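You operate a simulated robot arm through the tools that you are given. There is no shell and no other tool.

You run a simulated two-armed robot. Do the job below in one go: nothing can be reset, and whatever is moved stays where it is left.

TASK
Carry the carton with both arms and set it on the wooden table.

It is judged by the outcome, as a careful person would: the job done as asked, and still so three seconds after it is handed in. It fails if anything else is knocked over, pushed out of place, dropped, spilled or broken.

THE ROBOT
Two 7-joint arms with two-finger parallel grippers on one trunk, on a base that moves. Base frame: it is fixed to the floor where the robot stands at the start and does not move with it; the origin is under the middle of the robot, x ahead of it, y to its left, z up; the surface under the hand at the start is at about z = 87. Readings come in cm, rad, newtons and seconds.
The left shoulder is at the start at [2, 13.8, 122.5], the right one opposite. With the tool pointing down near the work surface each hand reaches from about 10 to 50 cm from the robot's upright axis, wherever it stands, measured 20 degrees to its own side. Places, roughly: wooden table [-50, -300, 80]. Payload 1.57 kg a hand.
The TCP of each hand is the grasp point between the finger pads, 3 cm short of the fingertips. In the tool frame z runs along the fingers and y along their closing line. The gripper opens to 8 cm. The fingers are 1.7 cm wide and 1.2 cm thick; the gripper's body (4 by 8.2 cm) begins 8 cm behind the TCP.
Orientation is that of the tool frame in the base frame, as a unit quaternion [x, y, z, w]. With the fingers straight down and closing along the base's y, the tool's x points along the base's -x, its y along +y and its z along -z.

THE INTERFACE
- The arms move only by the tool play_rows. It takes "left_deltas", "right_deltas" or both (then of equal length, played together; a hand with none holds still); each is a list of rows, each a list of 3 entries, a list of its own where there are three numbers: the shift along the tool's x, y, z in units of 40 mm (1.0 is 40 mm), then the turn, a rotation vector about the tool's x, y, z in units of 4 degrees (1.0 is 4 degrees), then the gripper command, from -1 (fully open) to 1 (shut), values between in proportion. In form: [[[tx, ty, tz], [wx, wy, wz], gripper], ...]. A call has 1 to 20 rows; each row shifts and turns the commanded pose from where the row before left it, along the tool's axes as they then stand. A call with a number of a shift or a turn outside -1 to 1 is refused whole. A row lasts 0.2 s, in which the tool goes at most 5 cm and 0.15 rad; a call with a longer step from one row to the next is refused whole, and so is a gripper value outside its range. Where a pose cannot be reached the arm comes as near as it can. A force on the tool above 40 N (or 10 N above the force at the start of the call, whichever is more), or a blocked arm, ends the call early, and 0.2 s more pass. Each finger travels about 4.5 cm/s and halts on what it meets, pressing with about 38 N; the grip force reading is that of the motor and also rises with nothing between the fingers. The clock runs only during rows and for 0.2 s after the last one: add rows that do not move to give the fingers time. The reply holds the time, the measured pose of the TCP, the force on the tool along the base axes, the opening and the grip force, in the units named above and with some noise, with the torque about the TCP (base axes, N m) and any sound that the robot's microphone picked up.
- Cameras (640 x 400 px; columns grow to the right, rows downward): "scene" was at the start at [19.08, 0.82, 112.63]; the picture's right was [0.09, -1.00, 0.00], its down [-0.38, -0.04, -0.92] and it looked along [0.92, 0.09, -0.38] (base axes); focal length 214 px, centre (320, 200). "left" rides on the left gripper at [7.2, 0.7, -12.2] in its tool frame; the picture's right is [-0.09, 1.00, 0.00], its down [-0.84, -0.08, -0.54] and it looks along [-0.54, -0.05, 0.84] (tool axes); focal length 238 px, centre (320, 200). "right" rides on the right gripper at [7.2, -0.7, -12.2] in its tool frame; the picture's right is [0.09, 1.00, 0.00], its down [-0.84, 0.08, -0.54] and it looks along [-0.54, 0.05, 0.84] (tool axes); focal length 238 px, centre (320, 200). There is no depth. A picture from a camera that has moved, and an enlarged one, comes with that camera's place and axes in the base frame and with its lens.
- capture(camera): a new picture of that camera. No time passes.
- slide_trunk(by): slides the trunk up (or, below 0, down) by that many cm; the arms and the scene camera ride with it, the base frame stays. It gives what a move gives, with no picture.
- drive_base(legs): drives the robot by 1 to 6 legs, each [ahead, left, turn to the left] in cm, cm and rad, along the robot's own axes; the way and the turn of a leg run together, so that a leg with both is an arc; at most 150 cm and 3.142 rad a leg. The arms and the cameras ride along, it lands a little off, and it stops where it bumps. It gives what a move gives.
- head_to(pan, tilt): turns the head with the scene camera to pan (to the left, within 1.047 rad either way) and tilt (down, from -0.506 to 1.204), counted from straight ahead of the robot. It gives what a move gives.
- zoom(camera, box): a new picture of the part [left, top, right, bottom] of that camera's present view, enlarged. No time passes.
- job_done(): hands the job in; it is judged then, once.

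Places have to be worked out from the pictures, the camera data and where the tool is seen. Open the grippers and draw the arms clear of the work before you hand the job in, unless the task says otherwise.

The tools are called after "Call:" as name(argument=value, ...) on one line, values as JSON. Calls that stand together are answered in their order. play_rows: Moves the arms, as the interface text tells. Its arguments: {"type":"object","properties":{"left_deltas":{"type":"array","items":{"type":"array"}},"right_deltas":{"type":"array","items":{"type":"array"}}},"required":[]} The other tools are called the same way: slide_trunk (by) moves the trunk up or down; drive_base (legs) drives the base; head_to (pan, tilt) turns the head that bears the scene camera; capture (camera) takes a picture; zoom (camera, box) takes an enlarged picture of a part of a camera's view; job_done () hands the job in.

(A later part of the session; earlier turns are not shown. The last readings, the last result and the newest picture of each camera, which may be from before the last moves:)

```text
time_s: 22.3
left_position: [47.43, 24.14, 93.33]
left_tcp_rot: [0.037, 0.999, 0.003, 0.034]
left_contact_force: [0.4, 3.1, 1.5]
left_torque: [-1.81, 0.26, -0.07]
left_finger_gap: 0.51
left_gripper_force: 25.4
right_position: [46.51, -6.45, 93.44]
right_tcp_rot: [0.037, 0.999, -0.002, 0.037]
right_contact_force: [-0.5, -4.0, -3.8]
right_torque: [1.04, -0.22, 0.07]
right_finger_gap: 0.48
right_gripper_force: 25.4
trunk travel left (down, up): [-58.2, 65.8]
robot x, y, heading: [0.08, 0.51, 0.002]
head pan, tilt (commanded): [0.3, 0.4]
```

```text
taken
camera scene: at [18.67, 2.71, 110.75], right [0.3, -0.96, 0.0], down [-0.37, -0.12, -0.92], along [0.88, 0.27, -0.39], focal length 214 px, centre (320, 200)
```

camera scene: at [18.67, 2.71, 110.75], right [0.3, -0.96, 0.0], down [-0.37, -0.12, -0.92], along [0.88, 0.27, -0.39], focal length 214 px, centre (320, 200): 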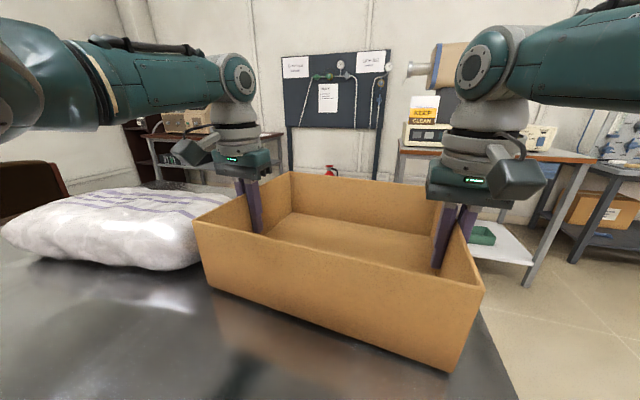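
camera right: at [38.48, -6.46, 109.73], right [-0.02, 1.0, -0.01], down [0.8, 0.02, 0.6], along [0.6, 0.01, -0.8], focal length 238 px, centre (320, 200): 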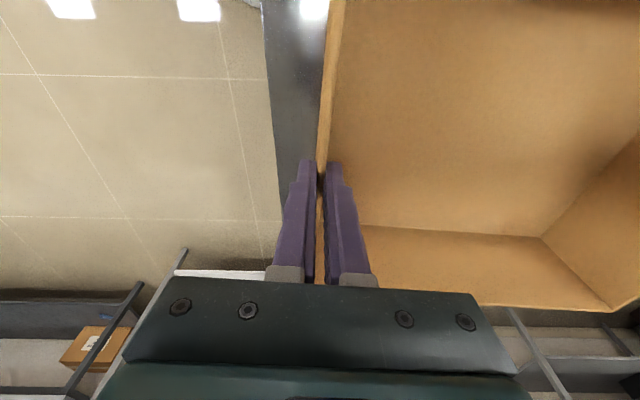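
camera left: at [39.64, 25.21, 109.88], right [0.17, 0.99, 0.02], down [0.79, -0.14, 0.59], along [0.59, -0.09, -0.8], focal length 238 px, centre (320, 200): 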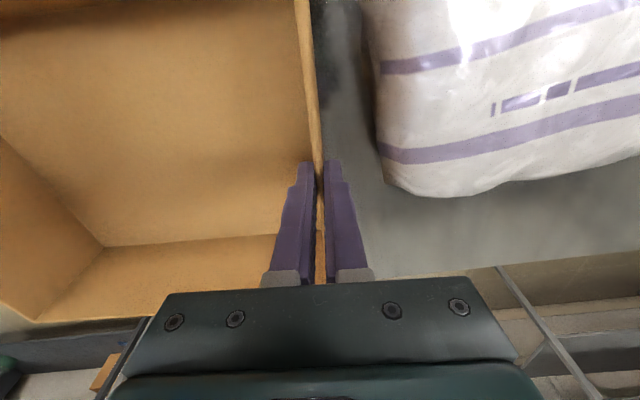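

The forces are small and ambiguous. I'll zoom on the carton's bottom edge and the finger entry points to see whether it has left the table or the fingers are creeping.

Call:
zoom(camera="scene", box=[190, 240, 510, 400])

Call:
zoom(camera="scene", box=[400, 180, 520, 280])

Call:
zoom(camera="left", box=[220, 60, 460, 210])

Call:
zoom(camera="right", box=[200, 60, 440, 210])

```text
2.00 times, centred on (350, 320) of scene
camera zoom: at [18.67, 2.71, 110.75], right [0.3, -0.96, 0.0], down [-0.37, -0.12, -0.92], along [0.88, 0.27, -0.39], focal length 429 px, centre (260, -40)
```

zoom: 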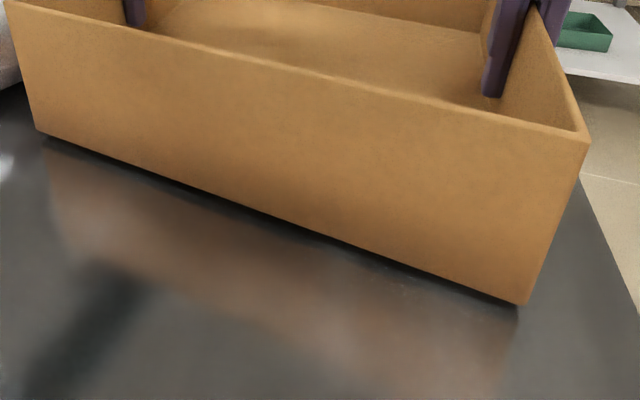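

```text
4.00 times, centred on (460, 230) of scene
camera zoom: at [18.67, 2.71, 110.75], right [0.3, -0.96, 0.0], down [-0.37, -0.12, -0.92], along [0.88, 0.27, -0.39], focal length 858 px, centre (-240, 80)
```

zoom: 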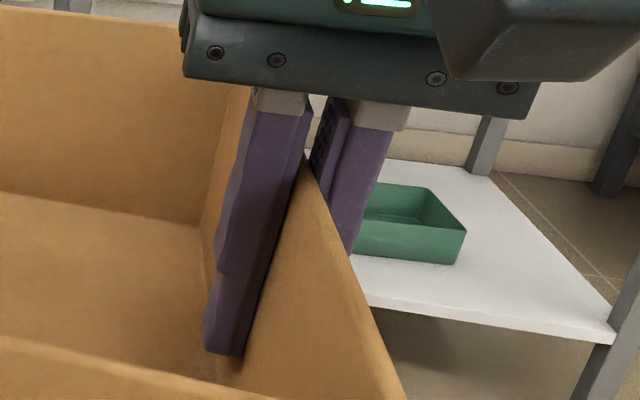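

```text
2.67 times, centred on (340, 135) of left
camera zoom: at [39.61, 25.22, 104.98], right [0.16, 0.99, 0.02], down [0.79, -0.14, 0.59], along [0.59, -0.09, -0.8], focal length 636 px, centre (267, 373)
```

zoom: 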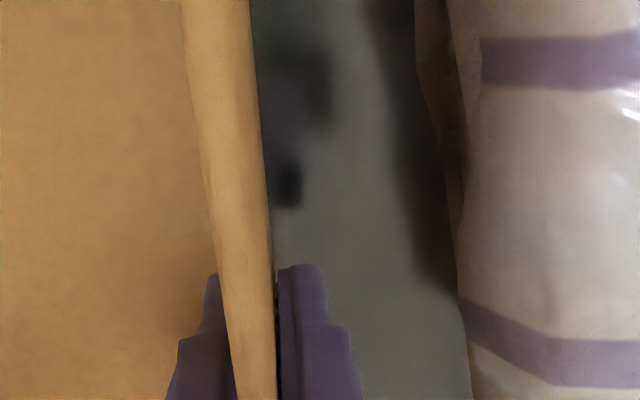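

```text
2.67 times, centred on (320, 135) of right
camera zoom: at [38.44, -6.48, 104.8], right [-0.02, 1.0, -0.01], down [0.8, 0.02, 0.6], along [0.6, 0.0, -0.8], focal length 636 px, centre (320, 373)
```

zoom: 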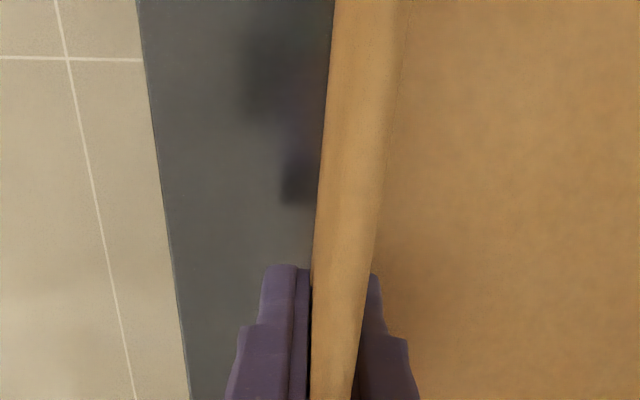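

There is now a dark gap under the whole front bottom edge, so with the deeper grip the carton has left the table. I'll raise another 1 cm and compare the same zoomed view to be sure it isn't slipping.

Call:
slide_trunk(by=1.0)

Call:
zoom(camera="scene", box=[190, 240, 510, 400])

Call:
zoom(camera="scene", box=[400, 180, 520, 280])

```text
time_s: 22.8
left_position: [47.48, 24.07, 94.28]
left_tcp_rot: [0.036, 0.999, 0.004, 0.032]
left_contact_force: [-0.4, 4.2, 1.3]
left_torque: [-1.85, 0.14, -0.1]
left_finger_gap: 0.53
left_gripper_force: 25.7
right_position: [46.52, -6.42, 94.24]
right_tcp_rot: [0.036, 0.999, -0.002, 0.037]
right_contact_force: [-0.2, -3.5, -4.3]
right_torque: [1.06, -0.1, 0.08]
right_finger_gap: 0.46
right_gripper_force: 25.1
trunk travel left (down, up): [-59.2, 64.8]
robot x, y, heading: [0.08, 0.04, 0.004]
head pan, tilt (commanded): [0.3, 0.4]
```

```text
2.00 times, centred on (350, 320) of scene
camera zoom: at [18.67, 2.7, 111.75], right [0.3, -0.96, 0.0], down [-0.37, -0.12, -0.92], along [0.88, 0.27, -0.39], focal length 429 px, centre (260, -40)
```

zoom: 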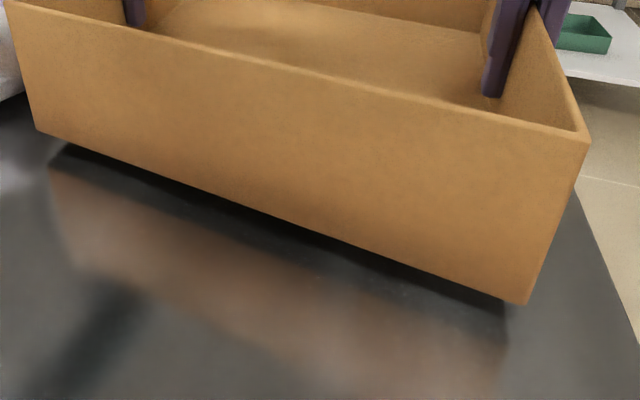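

```text
4.00 times, centred on (460, 230) of scene
camera zoom: at [18.67, 2.7, 111.75], right [0.3, -0.96, 0.0], down [-0.37, -0.12, -0.92], along [0.88, 0.27, -0.39], focal length 858 px, centre (-240, 80)
```

zoom: 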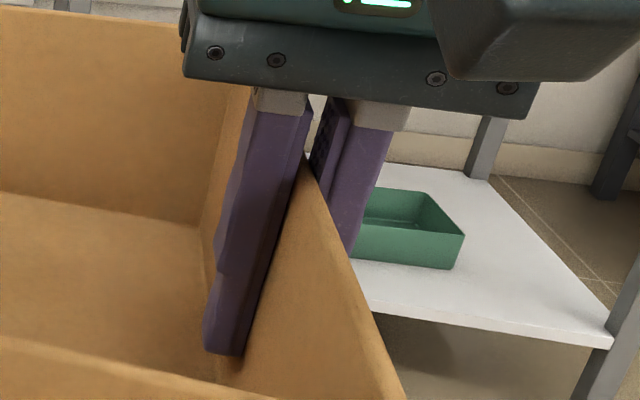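

The view is unchanged relative to the hands while the table drops away, so the carton is now carried without slip. I'll continue lifting in small steps to clear the blue bin and the table.

Call:
slide_trunk(by=1.5)

Call:
slide_trunk(by=1.5)

Call:
zoom(camera="scene", box=[190, 240, 510, 400])

```text
time_s: 23.5
left_position: [47.55, 24.01, 95.88]
left_tcp_rot: [0.036, 0.999, 0.004, 0.033]
left_contact_force: [0.5, 2.9, 0.5]
left_torque: [-1.84, 0.04, -0.09]
left_finger_gap: 0.52
left_gripper_force: 25.2
right_position: [46.5, -6.46, 95.82]
right_tcp_rot: [0.037, 0.999, -0.002, 0.036]
right_contact_force: [0.5, -3.5, -4.6]
right_torque: [1.05, -0.02, 0.15]
right_finger_gap: 0.47
right_gripper_force: 25.6
trunk travel left (down, up): [-60.7, 63.3]
robot x, y, heading: [-0.29, -0.05, 0.0]
head pan, tilt (commanded): [0.3, 0.4]
```

```text
time_s: 24.1
left_position: [47.41, 24.07, 97.38]
left_tcp_rot: [0.036, 0.999, 0.004, 0.033]
left_contact_force: [0.1, 3.5, 0.5]
left_torque: [-1.88, 0.04, -0.11]
left_finger_gap: 0.53
left_gripper_force: 25.7
right_position: [46.52, -6.35, 97.39]
right_tcp_rot: [0.038, 0.999, -0.002, 0.037]
right_contact_force: [0.3, -4.4, -3.0]
right_torque: [1.07, 0.05, 0.12]
right_finger_gap: 0.48
right_gripper_force: 25.2
trunk travel left (down, up): [-62.2, 61.8]
robot x, y, heading: [0.04, -0.2, -0.001]
head pan, tilt (commanded): [0.3, 0.4]
```

```text
2.00 times, centred on (350, 320) of scene
camera zoom: at [18.67, 2.7, 114.75], right [0.3, -0.96, 0.0], down [-0.37, -0.12, -0.92], along [0.88, 0.27, -0.39], focal length 429 px, centre (260, -40)
```

zoom: 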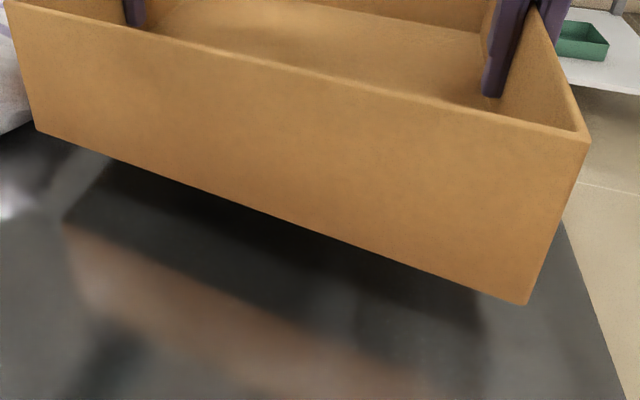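

The grip is stable; the carton bottom is now at about z = 91.5. I'll keep lifting.

Call:
slide_trunk(by=2.5)

Call:
slide_trunk(by=2.5)

Call:
slide_trunk(by=2.5)

Call:
slide_trunk(by=2.5)

Call:
capture(camera="scene")

Call:
capture(camera="right")

```text
time_s: 24.8
left_position: [47.55, 24.03, 99.9]
left_tcp_rot: [0.036, 0.999, 0.004, 0.033]
left_contact_force: [1.3, 4.2, 1.5]
left_torque: [-1.84, 0.01, -0.08]
left_finger_gap: 0.51
left_gripper_force: 24.9
right_position: [46.49, -6.39, 99.86]
right_tcp_rot: [0.037, 0.999, -0.002, 0.037]
right_contact_force: [0.6, -4.6, -4.0]
right_torque: [1.01, 0.01, 0.12]
right_finger_gap: 0.46
right_gripper_force: 25.6
trunk travel left (down, up): [-64.7, 59.3]
robot x, y, heading: [0.17, -0.07, -0.0]
head pan, tilt (commanded): [0.3, 0.4]
```

```text
time_s: 25.5
left_position: [47.48, 24.08, 102.28]
left_tcp_rot: [0.037, 0.999, 0.004, 0.033]
left_contact_force: [0.4, 4.4, 1.4]
left_torque: [-1.85, -0.04, -0.11]
left_finger_gap: 0.53
left_gripper_force: 25.8
right_position: [46.58, -6.33, 102.34]
right_tcp_rot: [0.037, 0.999, -0.002, 0.037]
right_contact_force: [0.2, -3.3, -3.1]
right_torque: [1.02, 0.0, 0.13]
right_finger_gap: 0.49
right_gripper_force: 25.7
trunk travel left (down, up): [-67.2, 56.8]
robot x, y, heading: [0.13, 0.04, 0.001]
head pan, tilt (commanded): [0.3, 0.4]
```

```text
time_s: 26.2
left_position: [47.5, 24.05, 104.94]
left_tcp_rot: [0.037, 0.999, 0.004, 0.032]
left_contact_force: [0.6, 3.2, 1.4]
left_torque: [-1.87, 0.1, -0.07]
left_finger_gap: 0.53
left_gripper_force: 25.9
right_position: [46.51, -6.37, 104.94]
right_tcp_rot: [0.036, 0.999, -0.001, 0.037]
right_contact_force: [-0.4, -4.1, -4.1]
right_torque: [1.04, -0.03, 0.15]
right_finger_gap: 0.49
right_gripper_force: 25.2
trunk travel left (down, up): [-69.7, 54.3]
robot x, y, heading: [-0.04, 0.29, 0.001]
head pan, tilt (commanded): [0.3, 0.4]
```

```text
time_s: 26.9
left_position: [47.32, 24.08, 107.34]
left_tcp_rot: [0.036, 0.999, 0.004, 0.032]
left_contact_force: [1.0, 4.3, 1.4]
left_torque: [-1.83, 0.14, -0.11]
left_finger_gap: 0.51
left_gripper_force: 25.2
right_position: [46.53, -6.42, 107.39]
right_tcp_rot: [0.038, 0.999, -0.002, 0.036]
right_contact_force: [0.2, -4.1, -4.3]
right_torque: [1.03, -0.11, 0.16]
right_finger_gap: 0.47
right_gripper_force: 24.6
trunk travel left (down, up): [-72.2, 51.8]
robot x, y, heading: [-0.27, 0.2, 0.004]
head pan, tilt (commanded): [0.3, 0.4]
```

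```text
taken
camera scene: at [18.67, 2.71, 124.75], right [0.3, -0.96, 0.0], down [-0.37, -0.12, -0.92], along [0.88, 0.27, -0.39], focal length 214 px, centre (320, 200)
```

scene: 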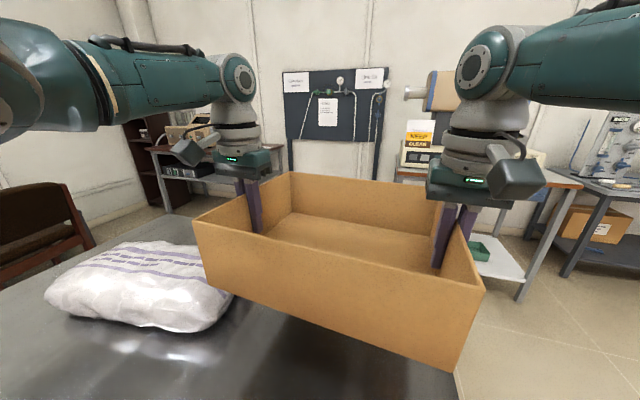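

```text
taken
camera right: at [38.44, -6.48, 118.8], right [-0.02, 1.0, -0.01], down [0.8, 0.02, 0.6], along [0.6, 0.0, -0.8], focal length 238 px, centre (320, 200)
```

right: 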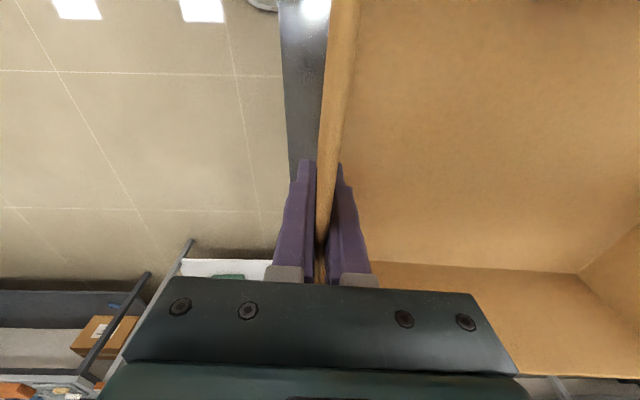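

The carton bottom is at about z = 101.5 and the hold is steady. Before backing away I'll look down and to both sides to check the way the robot has to travel.

Call:
head_to(pan=0.0, tilt=1.2)

Call:
capture(camera="scene")

Call:
head_to(pan=-1.04, tilt=1.0)

Call:
capture(camera="scene")

Call:
head_to(pan=1.04, tilt=1.0)

Call:
capture(camera="scene")

```text
time_s: 28.1
left_position: [47.59, 24.19, 107.45]
left_tcp_rot: [0.037, 0.999, 0.004, 0.032]
left_contact_force: [0.0, 4.3, 2.1]
left_torque: [-1.84, 0.15, -0.09]
left_finger_gap: 0.53
left_gripper_force: 25.2
right_position: [46.48, -6.56, 107.38]
right_tcp_rot: [0.037, 0.999, -0.003, 0.037]
right_contact_force: [-0.2, -4.2, -2.4]
right_torque: [0.99, -0.11, 0.12]
right_finger_gap: 0.48
right_gripper_force: 25.3
trunk travel left (down, up): [-72.2, 51.8]
robot x, y, heading: [0.0, -0.02, 0.002]
head pan, tilt (commanded): [0.0, 1.201]
```

```text
taken
camera scene: at [15.43, -0.03, 118.47], right [0.0, -1.0, 0.0], down [-0.93, 0.0, -0.36], along [0.36, 0.0, -0.93], focal length 214 px, centre (320, 200)
```

scene: 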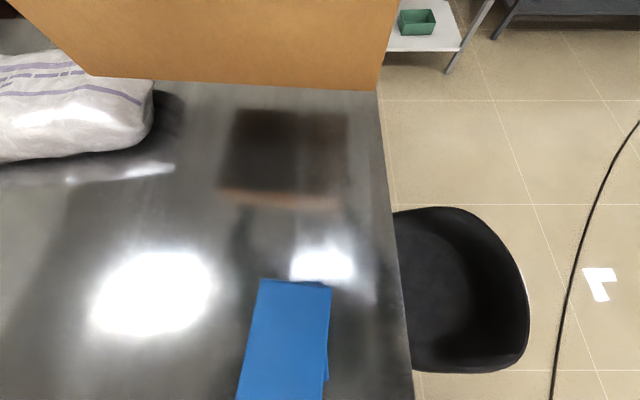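

```text
time_s: 29.4
left_position: [47.42, 24.09, 107.32]
left_tcp_rot: [0.037, 0.999, 0.005, 0.033]
left_contact_force: [0.5, 3.2, 1.8]
left_torque: [-1.86, 0.17, -0.07]
left_finger_gap: 0.5
left_gripper_force: 25.7
right_position: [46.57, -6.44, 107.45]
right_tcp_rot: [0.037, 0.999, -0.002, 0.037]
right_contact_force: [-0.5, -4.6, -3.7]
right_torque: [1.05, -0.15, 0.14]
right_finger_gap: 0.5
right_gripper_force: 25.2
trunk travel left (down, up): [-72.2, 51.8]
robot x, y, heading: [0.49, 0.1, -0.004]
head pan, tilt (commanded): [-1.04, 1.0]
```

```text
taken
camera scene: at [13.36, -6.04, 119.73], right [-0.86, -0.51, 0.0], down [-0.43, 0.73, -0.54], along [0.27, -0.47, -0.84], focal length 214 px, centre (320, 200)
```

scene: 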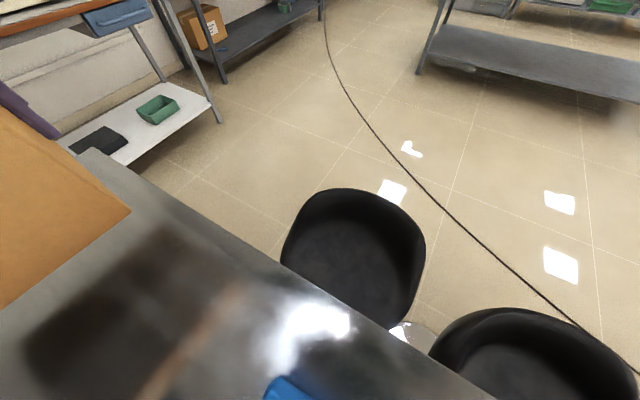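

```text
time_s: 31.4
left_position: [47.57, 24.09, 107.29]
left_tcp_rot: [0.036, 0.999, 0.004, 0.032]
left_contact_force: [0.6, 4.0, 0.9]
left_torque: [-1.85, 0.12, -0.03]
left_finger_gap: 0.5
left_gripper_force: 25.6
right_position: [46.57, -6.41, 107.32]
right_tcp_rot: [0.037, 0.999, -0.002, 0.037]
right_contact_force: [-0.7, -3.9, -4.0]
right_torque: [1.11, -0.09, 0.13]
right_finger_gap: 0.51
right_gripper_force: 25.5
trunk travel left (down, up): [-72.2, 51.8]
robot x, y, heading: [0.3, 0.07, -0.003]
head pan, tilt (commanded): [1.04, 1.0]
```

```text
taken
camera scene: at [13.36, 5.97, 119.73], right [0.86, -0.51, 0.0], down [-0.43, -0.73, -0.54], along [0.27, 0.47, -0.84], focal length 214 px, centre (320, 200)
```

scene: 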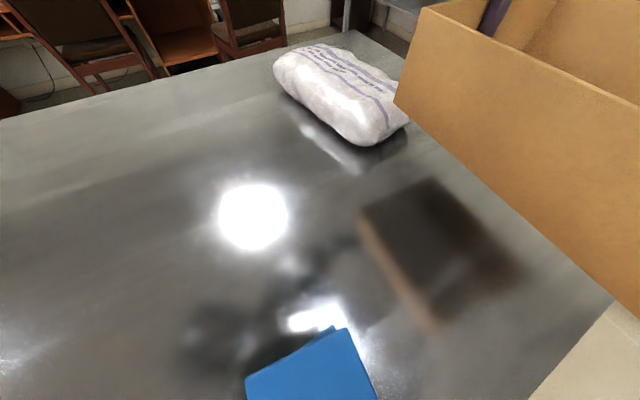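

The table surface seems to reach back beside and even under the robot's axis, and there is a second stool to the right rear. I'll look at the extreme lower-rear views on each side to find where the table ends behind the robot.

Call:
head_to(pan=1.047, tilt=1.2)

Call:
capture(camera="scene")

Call:
head_to(pan=-1.047, tilt=1.2)

Call:
capture(camera="scene")

Call:
head_to(pan=-1.047, tilt=0.7)

Call:
capture(camera="scene")

```text
time_s: 32.1
left_position: [47.47, 24.02, 107.42]
left_tcp_rot: [0.036, 0.999, 0.004, 0.032]
left_contact_force: [-0.1, 4.2, 1.0]
left_torque: [-1.84, 0.13, -0.12]
left_finger_gap: 0.55
left_gripper_force: 25.5
right_position: [46.52, -6.41, 107.33]
right_tcp_rot: [0.036, 0.999, -0.002, 0.036]
right_contact_force: [-0.3, -4.1, -3.4]
right_torque: [1.11, -0.07, 0.13]
right_finger_gap: 0.52
right_gripper_force: 25.1
trunk travel left (down, up): [-72.2, 51.8]
robot x, y, heading: [-0.26, -0.09, 0.003]
head pan, tilt (commanded): [1.047, 1.201]
```

```text
taken
camera scene: at [12.63, 4.81, 118.47], right [0.87, -0.5, 0.0], down [-0.47, -0.81, -0.36], along [0.18, 0.31, -0.93], focal length 214 px, centre (320, 200)
```

scene: 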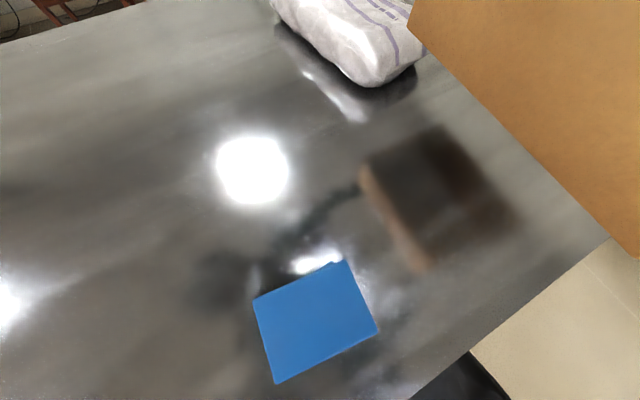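

```text
time_s: 34.1
left_position: [47.54, 24.23, 107.41]
left_tcp_rot: [0.036, 0.999, 0.004, 0.033]
left_contact_force: [0.3, 3.5, 1.3]
left_torque: [-1.87, 0.16, -0.06]
left_finger_gap: 0.54
left_gripper_force: 25.8
right_position: [46.62, -6.42, 107.42]
right_tcp_rot: [0.037, 0.999, -0.002, 0.037]
right_contact_force: [-0.5, -4.6, -3.7]
right_torque: [1.1, -0.09, 0.12]
right_finger_gap: 0.48
right_gripper_force: 25.3
trunk travel left (down, up): [-72.2, 51.8]
robot x, y, heading: [0.05, 0.05, 0.001]
head pan, tilt (commanded): [-1.047, 1.201]
```

```text
taken
camera scene: at [12.63, -4.87, 118.47], right [-0.87, -0.5, 0.0], down [-0.47, 0.81, -0.36], along [0.18, -0.31, -0.93], focal length 214 px, centre (320, 200)
```

scene: 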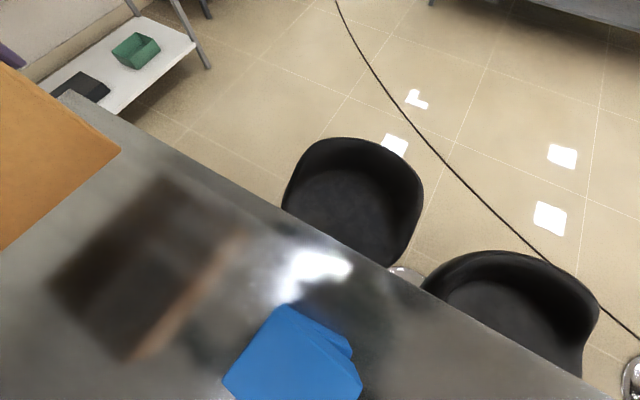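

```text
time_s: 35.0
left_position: [47.62, 24.06, 107.35]
left_tcp_rot: [0.037, 0.999, 0.004, 0.033]
left_contact_force: [-0.1, 3.7, 1.5]
left_torque: [-1.83, 0.1, -0.11]
left_finger_gap: 0.53
left_gripper_force: 25.2
right_position: [46.58, -6.34, 107.3]
right_tcp_rot: [0.036, 0.999, -0.002, 0.037]
right_contact_force: [0.2, -4.5, -3.8]
right_torque: [1.11, -0.08, 0.13]
right_finger_gap: 0.48
right_gripper_force: 25.0
trunk travel left (down, up): [-72.2, 51.8]
robot x, y, heading: [-0.3, -0.06, 0.004]
head pan, tilt (commanded): [-1.047, 0.7]
```

```text
taken
camera scene: at [14.07, -7.39, 122.06], right [-0.87, -0.5, 0.0], down [-0.32, 0.56, -0.76], along [0.38, -0.66, -0.64], focal length 214 px, centre (320, 200)
```

scene: 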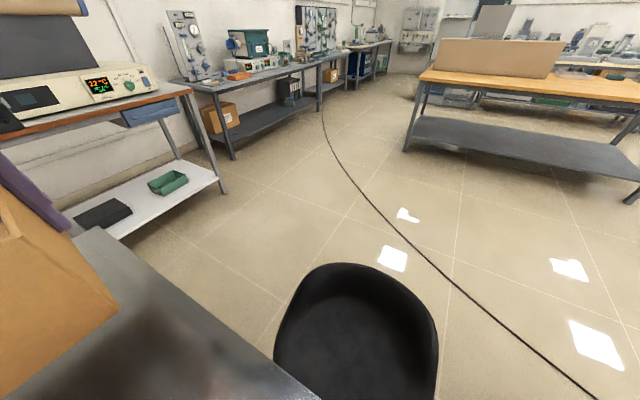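

The blue box's top is at about z = 97.5 and the stools top out near z = 67, both well below the carton's bottom at 101.5. I'll test the base with a small turn to the right and check that the grip holds.

Call:
drive_base(legs=[[0, 0, -0.15]])

Call:
capture(camera="scene")

Call:
capture(camera="left")

```text
time_s: 36.0
left_position: [50.48, 16.82, 107.34]
left_tcp_rot: [0.111, 0.993, 0.002, 0.033]
left_contact_force: [0.3, 3.9, 1.2]
left_torque: [-1.8, 0.38, -0.1]
left_finger_gap: 0.5
left_gripper_force: 25.6
right_position: [45.05, -13.2, 107.42]
right_tcp_rot: [0.11, 0.993, -0.005, 0.037]
right_contact_force: [-0.2, -3.6, -3.8]
right_torque: [1.08, -0.26, 0.13]
right_finger_gap: 0.49
right_gripper_force: 25.7
trunk travel left (down, up): [-72.2, 51.8]
robot x, y, heading: [-0.05, 0.27, -0.146]
head pan, tilt (commanded): [-1.047, 0.7]
```

```text
taken
camera scene: at [12.83, -9.41, 122.07], right [-0.93, -0.37, 0.0], down [-0.24, 0.6, -0.76], along [0.28, -0.71, -0.64], focal length 214 px, centre (320, 200)
```

scene: 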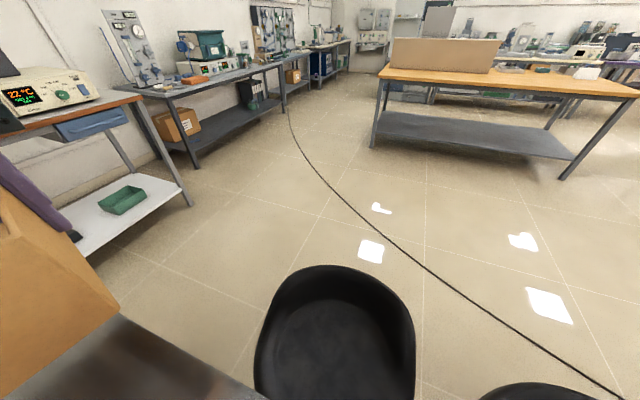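

```text
taken
camera left: at [42.91, 19.08, 118.98], right [0.31, 0.95, 0.02], down [0.76, -0.26, 0.59], along [0.57, -0.17, -0.8], focal length 238 px, centre (320, 200)
```

left: 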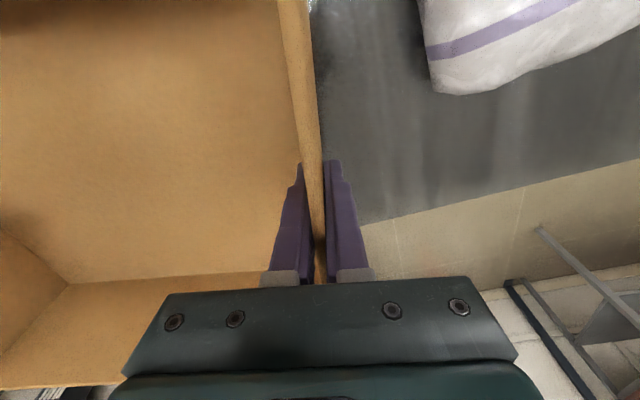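

The turn went cleanly and the grip held. I'll keep turning right in stages.

Call:
drive_base(legs=[[0, 0, -0.3]])

Call:
drive_base(legs=[[0, 0, -0.35]])

Call:
capture(camera="scene")

Call:
capture(camera="right")

```text
time_s: 37.4
left_position: [53.28, 1.2, 107.36]
left_tcp_rot: [0.258, 0.966, -0.003, 0.032]
left_contact_force: [1.7, 2.4, 1.3]
left_torque: [-1.56, 1.01, -0.1]
left_finger_gap: 0.51
left_gripper_force: 25.5
right_position: [39.2, -25.88, 107.47]
right_tcp_rot: [0.257, 0.966, -0.01, 0.035]
right_contact_force: [-1.0, -2.6, -3.4]
right_torque: [0.96, -0.63, 0.15]
right_finger_gap: 0.52
right_gripper_force: 25.6
trunk travel left (down, up): [-72.2, 51.8]
robot x, y, heading: [-0.45, 0.22, -0.445]
head pan, tilt (commanded): [-1.047, 0.7]
```

```text
time_s: 38.9
left_position: [50.51, -16.95, 107.44]
left_tcp_rot: [0.42, 0.907, -0.008, 0.032]
left_contact_force: [2.7, 1.7, 0.4]
left_torque: [-1.16, 1.39, -0.04]
left_finger_gap: 0.51
left_gripper_force: 26.0
right_position: [27.94, -37.75, 107.3]
right_tcp_rot: [0.422, 0.906, -0.015, 0.033]
right_contact_force: [-2.7, -1.2, -2.9]
right_torque: [0.71, -0.95, 0.15]
right_finger_gap: 0.48
right_gripper_force: 25.2
trunk travel left (down, up): [-72.2, 51.8]
robot x, y, heading: [0.06, 0.05, -0.793]
head pan, tilt (commanded): [-1.047, 0.7]
```

```text
taken
camera scene: at [4.56, -15.33, 122.07], right [-0.96, 0.27, 0.0], down [0.17, 0.62, -0.76], along [-0.21, -0.74, -0.64], focal length 214 px, centre (320, 200)
```

scene: 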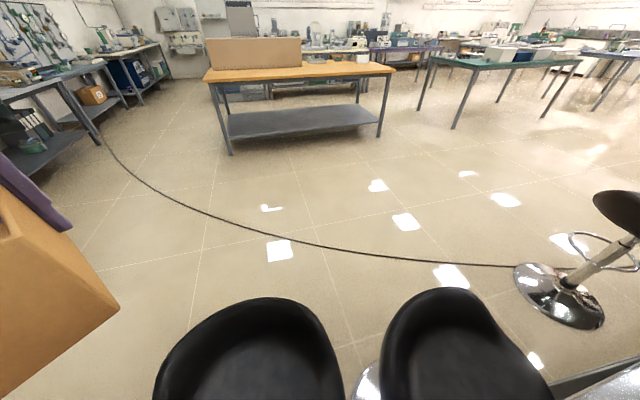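

```text
taken
camera right: at [22.3, -31.99, 118.8], right [0.7, 0.71, -0.01], down [0.57, -0.56, 0.6], along [0.42, -0.43, -0.8], focal length 238 px, centre (320, 200)
```

right: 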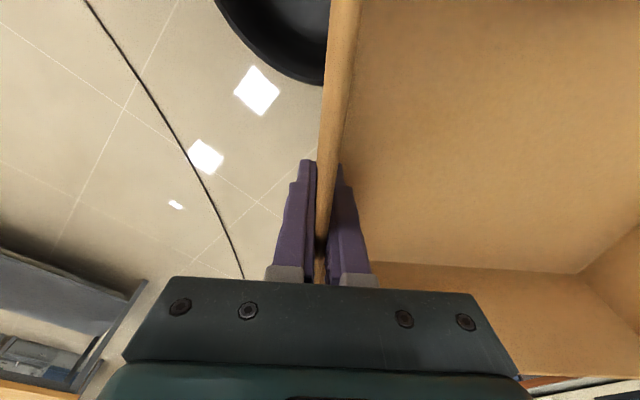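

Now I can see more of the room. The wooden table's near edge is at about y ≈ −260, from x ≈ 45 to −143, with a long cardboard panel on its left half, and bar stools stand near [14,−30], [−27,−28] and [−152,−34]. I'll finish turning to face the wooden table and look toward −x.

Call:
drive_base(legs=[[0, 0, -0.39]])

Call:
drive_base(legs=[[0, 0, -0.39]])

Call:
capture(camera="scene")

Call:
head_to(pan=-1.047, tilt=0.3)

Call:
capture(camera="scene")

```text
time_s: 40.5
left_position: [40.3, -34.77, 107.34]
left_tcp_rot: [0.587, 0.809, -0.015, 0.029]
left_contact_force: [3.2, 1.3, 0.1]
left_torque: [-0.54, 1.76, -0.08]
left_finger_gap: 0.52
left_gripper_force: 25.9
right_position: [11.58, -45.56, 107.45]
right_tcp_rot: [0.588, 0.808, -0.023, 0.03]
right_contact_force: [-3.6, -0.8, -2.9]
right_torque: [0.37, -1.21, 0.16]
right_finger_gap: 0.49
right_gripper_force: 25.7
trunk travel left (down, up): [-72.2, 51.8]
robot x, y, heading: [0.14, 0.02, -1.179]
head pan, tilt (commanded): [-1.047, 0.7]
```

```text
time_s: 42.0
left_position: [23.84, -47.66, 107.29]
left_tcp_rot: [0.734, 0.679, -0.021, 0.025]
left_contact_force: [3.8, -0.4, 1.1]
left_torque: [0.17, 1.77, -0.07]
left_finger_gap: 0.52
left_gripper_force: 25.4
right_position: [-6.51, -46.5, 107.34]
right_tcp_rot: [0.734, 0.678, -0.028, 0.024]
right_contact_force: [-3.2, 0.3, -3.1]
right_torque: [-0.12, -1.23, 0.12]
right_finger_gap: 0.5
right_gripper_force: 24.9
trunk travel left (down, up): [-72.2, 51.8]
robot x, y, heading: [0.08, 0.07, -1.578]
head pan, tilt (commanded): [-1.047, 0.7]
```

```text
taken
camera scene: at [-7.55, -14.22, 122.07], right [-0.5, 0.87, 0.0], down [0.56, 0.32, -0.76], along [-0.66, -0.38, -0.64], focal length 214 px, centre (320, 200)
```

scene: 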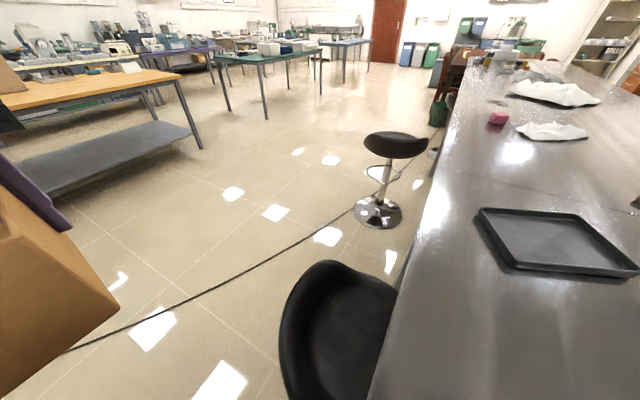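

```text
time_s: 42.9
left_position: [23.83, -47.61, 107.34]
left_tcp_rot: [0.734, 0.679, -0.021, 0.025]
left_contact_force: [2.3, -0.1, 0.6]
left_torque: [0.27, 1.69, -0.09]
left_finger_gap: 0.51
left_gripper_force: 25.8
right_position: [-6.5, -46.4, 107.28]
right_tcp_rot: [0.733, 0.679, -0.027, 0.025]
right_contact_force: [-3.1, 0.1, -3.5]
right_torque: [-0.21, -1.22, 0.13]
right_finger_gap: 0.47
right_gripper_force: 25.5
trunk travel left (down, up): [-72.2, 51.8]
robot x, y, heading: [0.06, -0.04, -1.575]
head pan, tilt (commanded): [-1.047, 0.3]
```

```text
taken
camera scene: at [-8.28, -14.64, 125.67], right [-0.5, 0.87, 0.0], down [0.26, 0.15, -0.95], along [-0.83, -0.47, -0.3], focal length 214 px, centre (320, 200)
```

scene: 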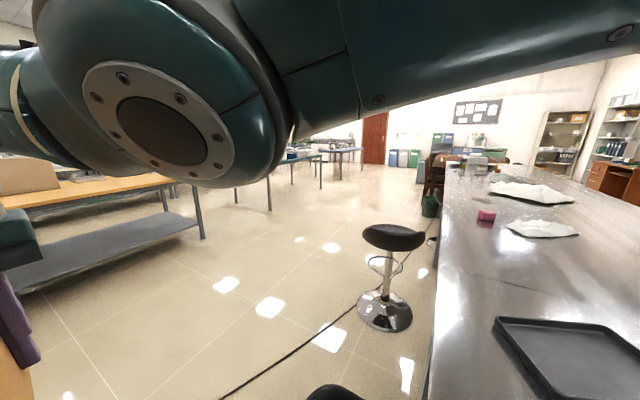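

The steel bench just runs on toward −x, and everything nearby (stools about z = 65, tray and cloths about z = 90) is below the carton. To keep away from the stools I'll strafe right (toward −x) along the bench, then cross to the wooden table through the wide gap near x ≈ −90.

Call:
drive_base(legs=[[0, -25, 0]])

Call:
head_to(pan=-0.6, tilt=0.7)

Call:
capture(camera="scene")

```text
time_s: 44.7
left_position: [-0.9, -47.41, 107.31]
left_tcp_rot: [0.734, 0.679, -0.02, 0.025]
left_contact_force: [2.8, -0.2, 0.3]
left_torque: [0.08, 1.7, -0.09]
left_finger_gap: 0.5
left_gripper_force: 25.1
right_position: [-31.43, -46.43, 107.34]
right_tcp_rot: [0.734, 0.679, -0.028, 0.025]
right_contact_force: [-2.2, 0.4, -3.1]
right_torque: [-0.01, -1.31, 0.15]
right_finger_gap: 0.49
right_gripper_force: 24.8
trunk travel left (down, up): [-72.2, 51.8]
robot x, y, heading: [-24.64, 0.02, -1.573]
head pan, tilt (commanded): [-1.047, 0.3]
```

```text
time_s: 45.6
left_position: [-0.85, -47.5, 107.4]
left_tcp_rot: [0.734, 0.679, -0.021, 0.025]
left_contact_force: [2.4, -0.1, 0.5]
left_torque: [0.26, 1.67, -0.08]
left_finger_gap: 0.52
left_gripper_force: 25.6
right_position: [-31.3, -46.46, 107.4]
right_tcp_rot: [0.734, 0.678, -0.027, 0.025]
right_contact_force: [-3.0, 0.5, -2.9]
right_torque: [-0.25, -1.32, 0.15]
right_finger_gap: 0.46
right_gripper_force: 24.9
trunk travel left (down, up): [-72.2, 51.8]
robot x, y, heading: [-25.05, 0.0, -1.578]
head pan, tilt (commanded): [-0.6, 0.7]
```

```text
taken
camera scene: at [-29.79, -16.87, 122.07], right [-0.82, 0.57, 0.0], down [0.37, 0.53, -0.77], along [-0.44, -0.63, -0.64], focal length 214 px, centre (320, 200)
```

scene: 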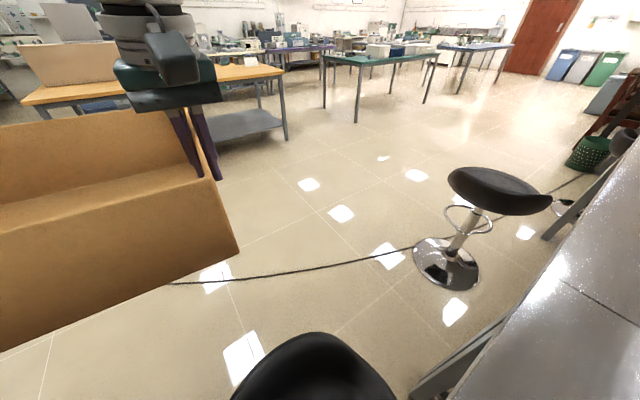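

The strafe is smooth and the carton is steady. I'll continue to x ≈ −90.

Call:
drive_base(legs=[[0, -32, 0], [0, -33, 0]])

Call:
head_to(pan=-0.3, tilt=0.6)

Call:
capture(camera="scene")

Call:
capture(camera="right")

```text
time_s: 49.5
left_position: [-65.57, -47.12, 107.35]
left_tcp_rot: [0.732, 0.681, -0.021, 0.025]
left_contact_force: [2.4, 0.2, -0.3]
left_torque: [0.2, 1.67, -0.08]
left_finger_gap: 0.49
left_gripper_force: 25.8
right_position: [-96.07, -46.32, 107.3]
right_tcp_rot: [0.733, 0.679, -0.027, 0.025]
right_contact_force: [-2.9, -0.3, -1.9]
right_torque: [-0.15, -1.34, 0.14]
right_finger_gap: 0.49
right_gripper_force: 25.2
trunk travel left (down, up): [-72.2, 51.8]
robot x, y, heading: [-89.54, 0.19, -1.568]
head pan, tilt (commanded): [-0.6, 0.7]
```

```text
time_s: 50.3
left_position: [-65.52, -47.29, 107.49]
left_tcp_rot: [0.733, 0.679, -0.02, 0.025]
left_contact_force: [4.3, -0.6, 0.8]
left_torque: [0.26, 1.67, -0.1]
left_finger_gap: 0.52
left_gripper_force: 24.9
right_position: [-96.14, -46.28, 107.38]
right_tcp_rot: [0.733, 0.679, -0.027, 0.025]
right_contact_force: [-2.3, 0.5, -2.3]
right_torque: [-0.17, -1.3, 0.13]
right_finger_gap: 0.48
right_gripper_force: 25.5
trunk travel left (down, up): [-72.2, 51.8]
robot x, y, heading: [-89.97, 0.55, -1.574]
head pan, tilt (commanded): [-0.3, 0.6]
```

```text
taken
camera scene: at [-92.4, -18.2, 122.93], right [-0.95, 0.3, 0.0], down [0.17, 0.54, -0.82], along [-0.25, -0.79, -0.57], focal length 214 px, centre (320, 200)
```

scene: 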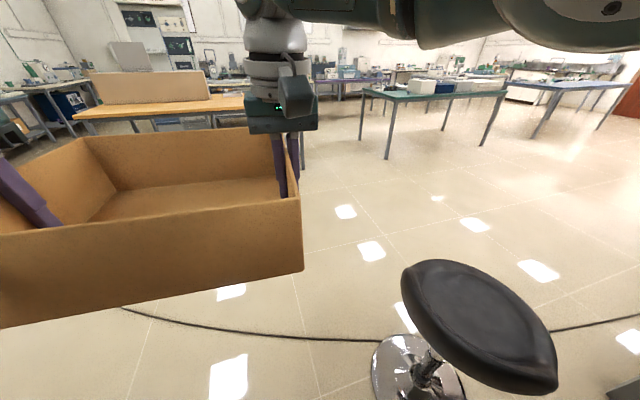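

```text
taken
camera right: at [-96.14, -38.2, 118.78], right [1.0, 0.02, -0.01], down [0.02, -0.8, 0.6], along [0.0, -0.6, -0.8], focal length 238 px, centre (320, 200)
```

right: 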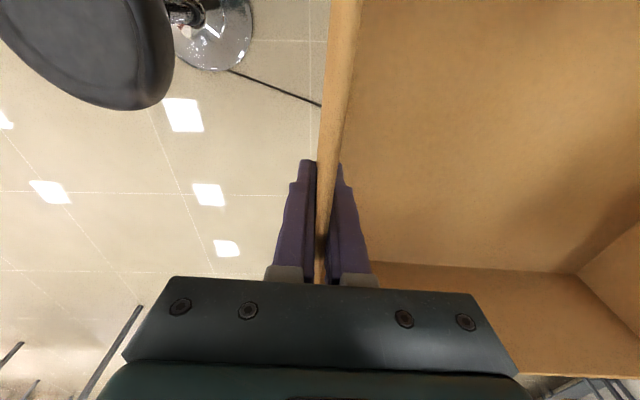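

The path ahead is clear between the stools. I'll drive forward toward the wooden table and stop short to survey it.

Call:
drive_base(legs=[[40, 0, 0], [50, 0, 0], [50, 0, 0]])

Call:
head_to(pan=0.0, tilt=0.4)

Call:
capture(camera="scene")

Call:
head_to(pan=-0.5, tilt=0.4)

Call:
capture(camera="scene")

Call:
capture(camera="left")

Call:
capture(camera="right")

```text
time_s: 58.0
left_position: [-66.08, -188.56, 107.48]
left_tcp_rot: [0.734, 0.679, -0.021, 0.025]
left_contact_force: [3.0, 0.0, 0.2]
left_torque: [0.15, 1.68, -0.05]
left_finger_gap: 0.52
left_gripper_force: 25.5
right_position: [-96.54, -187.29, 107.24]
right_tcp_rot: [0.733, 0.679, -0.027, 0.025]
right_contact_force: [-2.8, -0.4, -2.4]
right_torque: [-0.1, -1.29, 0.12]
right_finger_gap: 0.48
right_gripper_force: 24.7
trunk travel left (down, up): [-72.2, 51.8]
robot x, y, heading: [-89.89, -140.72, -1.575]
head pan, tilt (commanded): [-0.3, 0.6]
```

```text
time_s: 58.8
left_position: [-66.1, -188.37, 107.45]
left_tcp_rot: [0.734, 0.679, -0.021, 0.025]
left_contact_force: [2.5, -0.1, 0.0]
left_torque: [0.22, 1.64, -0.06]
left_finger_gap: 0.51
left_gripper_force: 24.6
right_position: [-96.59, -187.3, 107.34]
right_tcp_rot: [0.734, 0.678, -0.027, 0.025]
right_contact_force: [-3.0, 0.1, -2.7]
right_torque: [-0.19, -1.3, 0.11]
right_finger_gap: 0.46
right_gripper_force: 25.5
trunk travel left (down, up): [-72.2, 51.8]
robot x, y, heading: [-90.18, -140.82, -1.569]
head pan, tilt (commanded): [0.0, 0.4]
```

```text
taken
camera scene: at [-90.26, -160.05, 124.75], right [-1.0, 0.01, 0.0], down [0.0, 0.39, -0.92], along [0.0, -0.92, -0.39], focal length 214 px, centre (320, 200)
```

scene: 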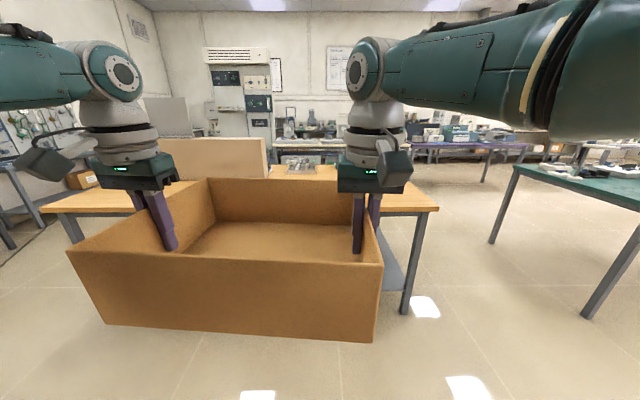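

```text
time_s: 59.7
left_position: [-66.24, -188.38, 107.41]
left_tcp_rot: [0.734, 0.678, -0.021, 0.026]
left_contact_force: [3.6, -0.7, 0.2]
left_torque: [0.12, 1.66, -0.06]
left_finger_gap: 0.51
left_gripper_force: 25.4
right_position: [-96.71, -187.28, 107.28]
right_tcp_rot: [0.734, 0.679, -0.027, 0.025]
right_contact_force: [-3.2, 1.1, -2.6]
right_torque: [-0.08, -1.32, 0.16]
right_finger_gap: 0.46
right_gripper_force: 25.5
trunk travel left (down, up): [-72.2, 51.8]
robot x, y, heading: [-90.2, -140.99, -1.579]
head pan, tilt (commanded): [-0.499, 0.4]
```

```text
taken
camera scene: at [-94.68, -158.91, 124.75], right [-0.88, 0.48, 0.0], down [0.19, 0.34, -0.92], along [-0.44, -0.81, -0.39], focal length 214 px, centre (320, 200)
```

scene: 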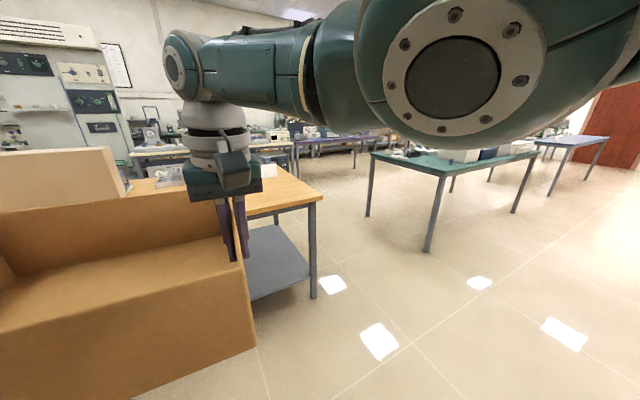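

```text
taken
camera left: at [-64.94, -180.52, 118.99], right [0.99, -0.17, 0.01], down [-0.14, -0.79, 0.59], along [-0.09, -0.59, -0.8], focal length 238 px, centre (320, 200)
```

left: 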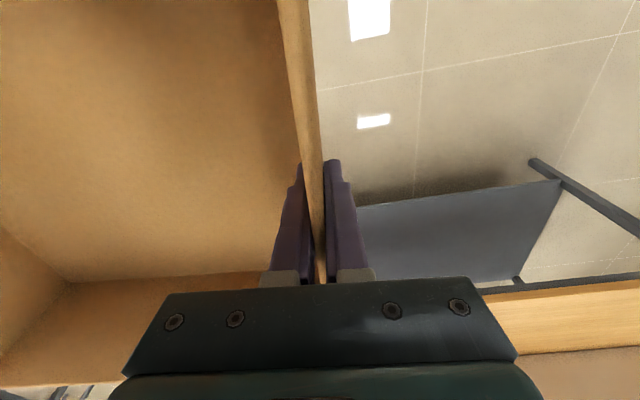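

```text
taken
camera right: at [-96.66, -179.2, 118.78], right [1.0, 0.01, -0.01], down [0.02, -0.8, 0.6], along [0.0, -0.6, -0.8], focal length 238 px, centre (320, 200)
```

right: 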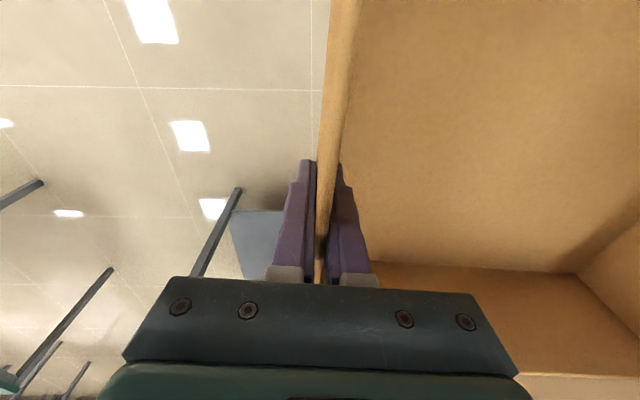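

The wooden table's near edge is at y ≈ −254.5, and the space in front of x −65…−100 is free down to about y = −303, with a grey item and the panel behind it. Before driving in I'll look down to see the robot's own base, if it has one, and how close it comes to the table.

Call:
head_to(pan=-1.047, tilt=1.2)

Call:
capture(camera="scene")

Call:
head_to(pan=0.0, tilt=1.2)

Call:
capture(camera="scene")

```text
time_s: 60.8
left_position: [-66.16, -188.33, 107.5]
left_tcp_rot: [0.734, 0.678, -0.02, 0.024]
left_contact_force: [2.8, -1.0, -0.6]
left_torque: [0.1, 1.62, -0.05]
left_finger_gap: 0.51
left_gripper_force: 25.5
right_position: [-96.68, -187.36, 107.38]
right_tcp_rot: [0.734, 0.678, -0.027, 0.025]
right_contact_force: [-2.1, 0.3, -1.4]
right_torque: [-0.05, -1.34, 0.14]
right_finger_gap: 0.49
right_gripper_force: 25.5
trunk travel left (down, up): [-72.2, 51.8]
robot x, y, heading: [-89.88, -141.06, -1.577]
head pan, tilt (commanded): [-1.047, 1.201]
```

```text
taken
camera scene: at [-95.07, -153.57, 118.47], right [-0.5, 0.87, 0.0], down [0.81, 0.46, -0.36], along [-0.32, -0.18, -0.93], focal length 214 px, centre (320, 200)
```

scene: 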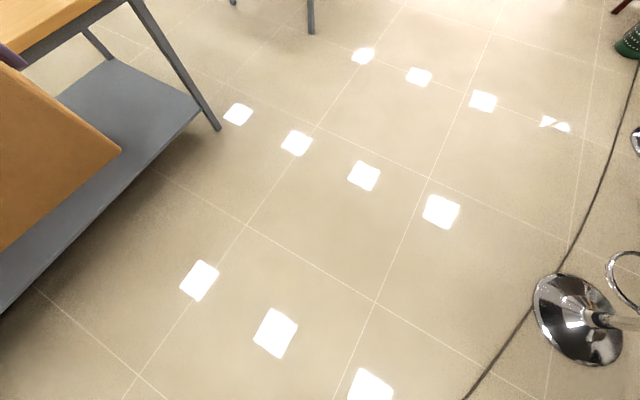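

```text
time_s: 62.1
left_position: [-66.04, -188.4, 107.44]
left_tcp_rot: [0.734, 0.678, -0.02, 0.025]
left_contact_force: [2.6, -0.5, 0.6]
left_torque: [0.1, 1.6, -0.12]
left_finger_gap: 0.49
left_gripper_force: 25.5
right_position: [-96.65, -187.29, 107.37]
right_tcp_rot: [0.734, 0.678, -0.027, 0.025]
right_contact_force: [-3.1, 0.6, -3.5]
right_torque: [-0.04, -1.32, 0.19]
right_finger_gap: 0.5
right_gripper_force: 25.2
trunk travel left (down, up): [-72.2, 51.8]
robot x, y, heading: [-90.07, -140.9, -1.576]
head pan, tilt (commanded): [0.0, 1.201]
```

```text
taken
camera scene: at [-90.24, -156.38, 118.47], right [-1.0, 0.01, 0.0], down [0.0, 0.93, -0.36], along [0.0, -0.36, -0.93], focal length 214 px, centre (320, 200)
```

scene: 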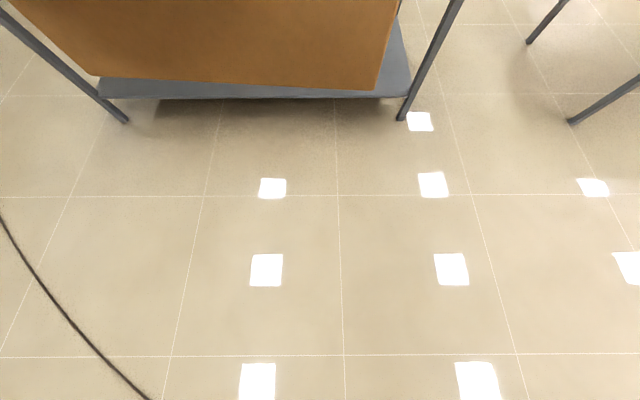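

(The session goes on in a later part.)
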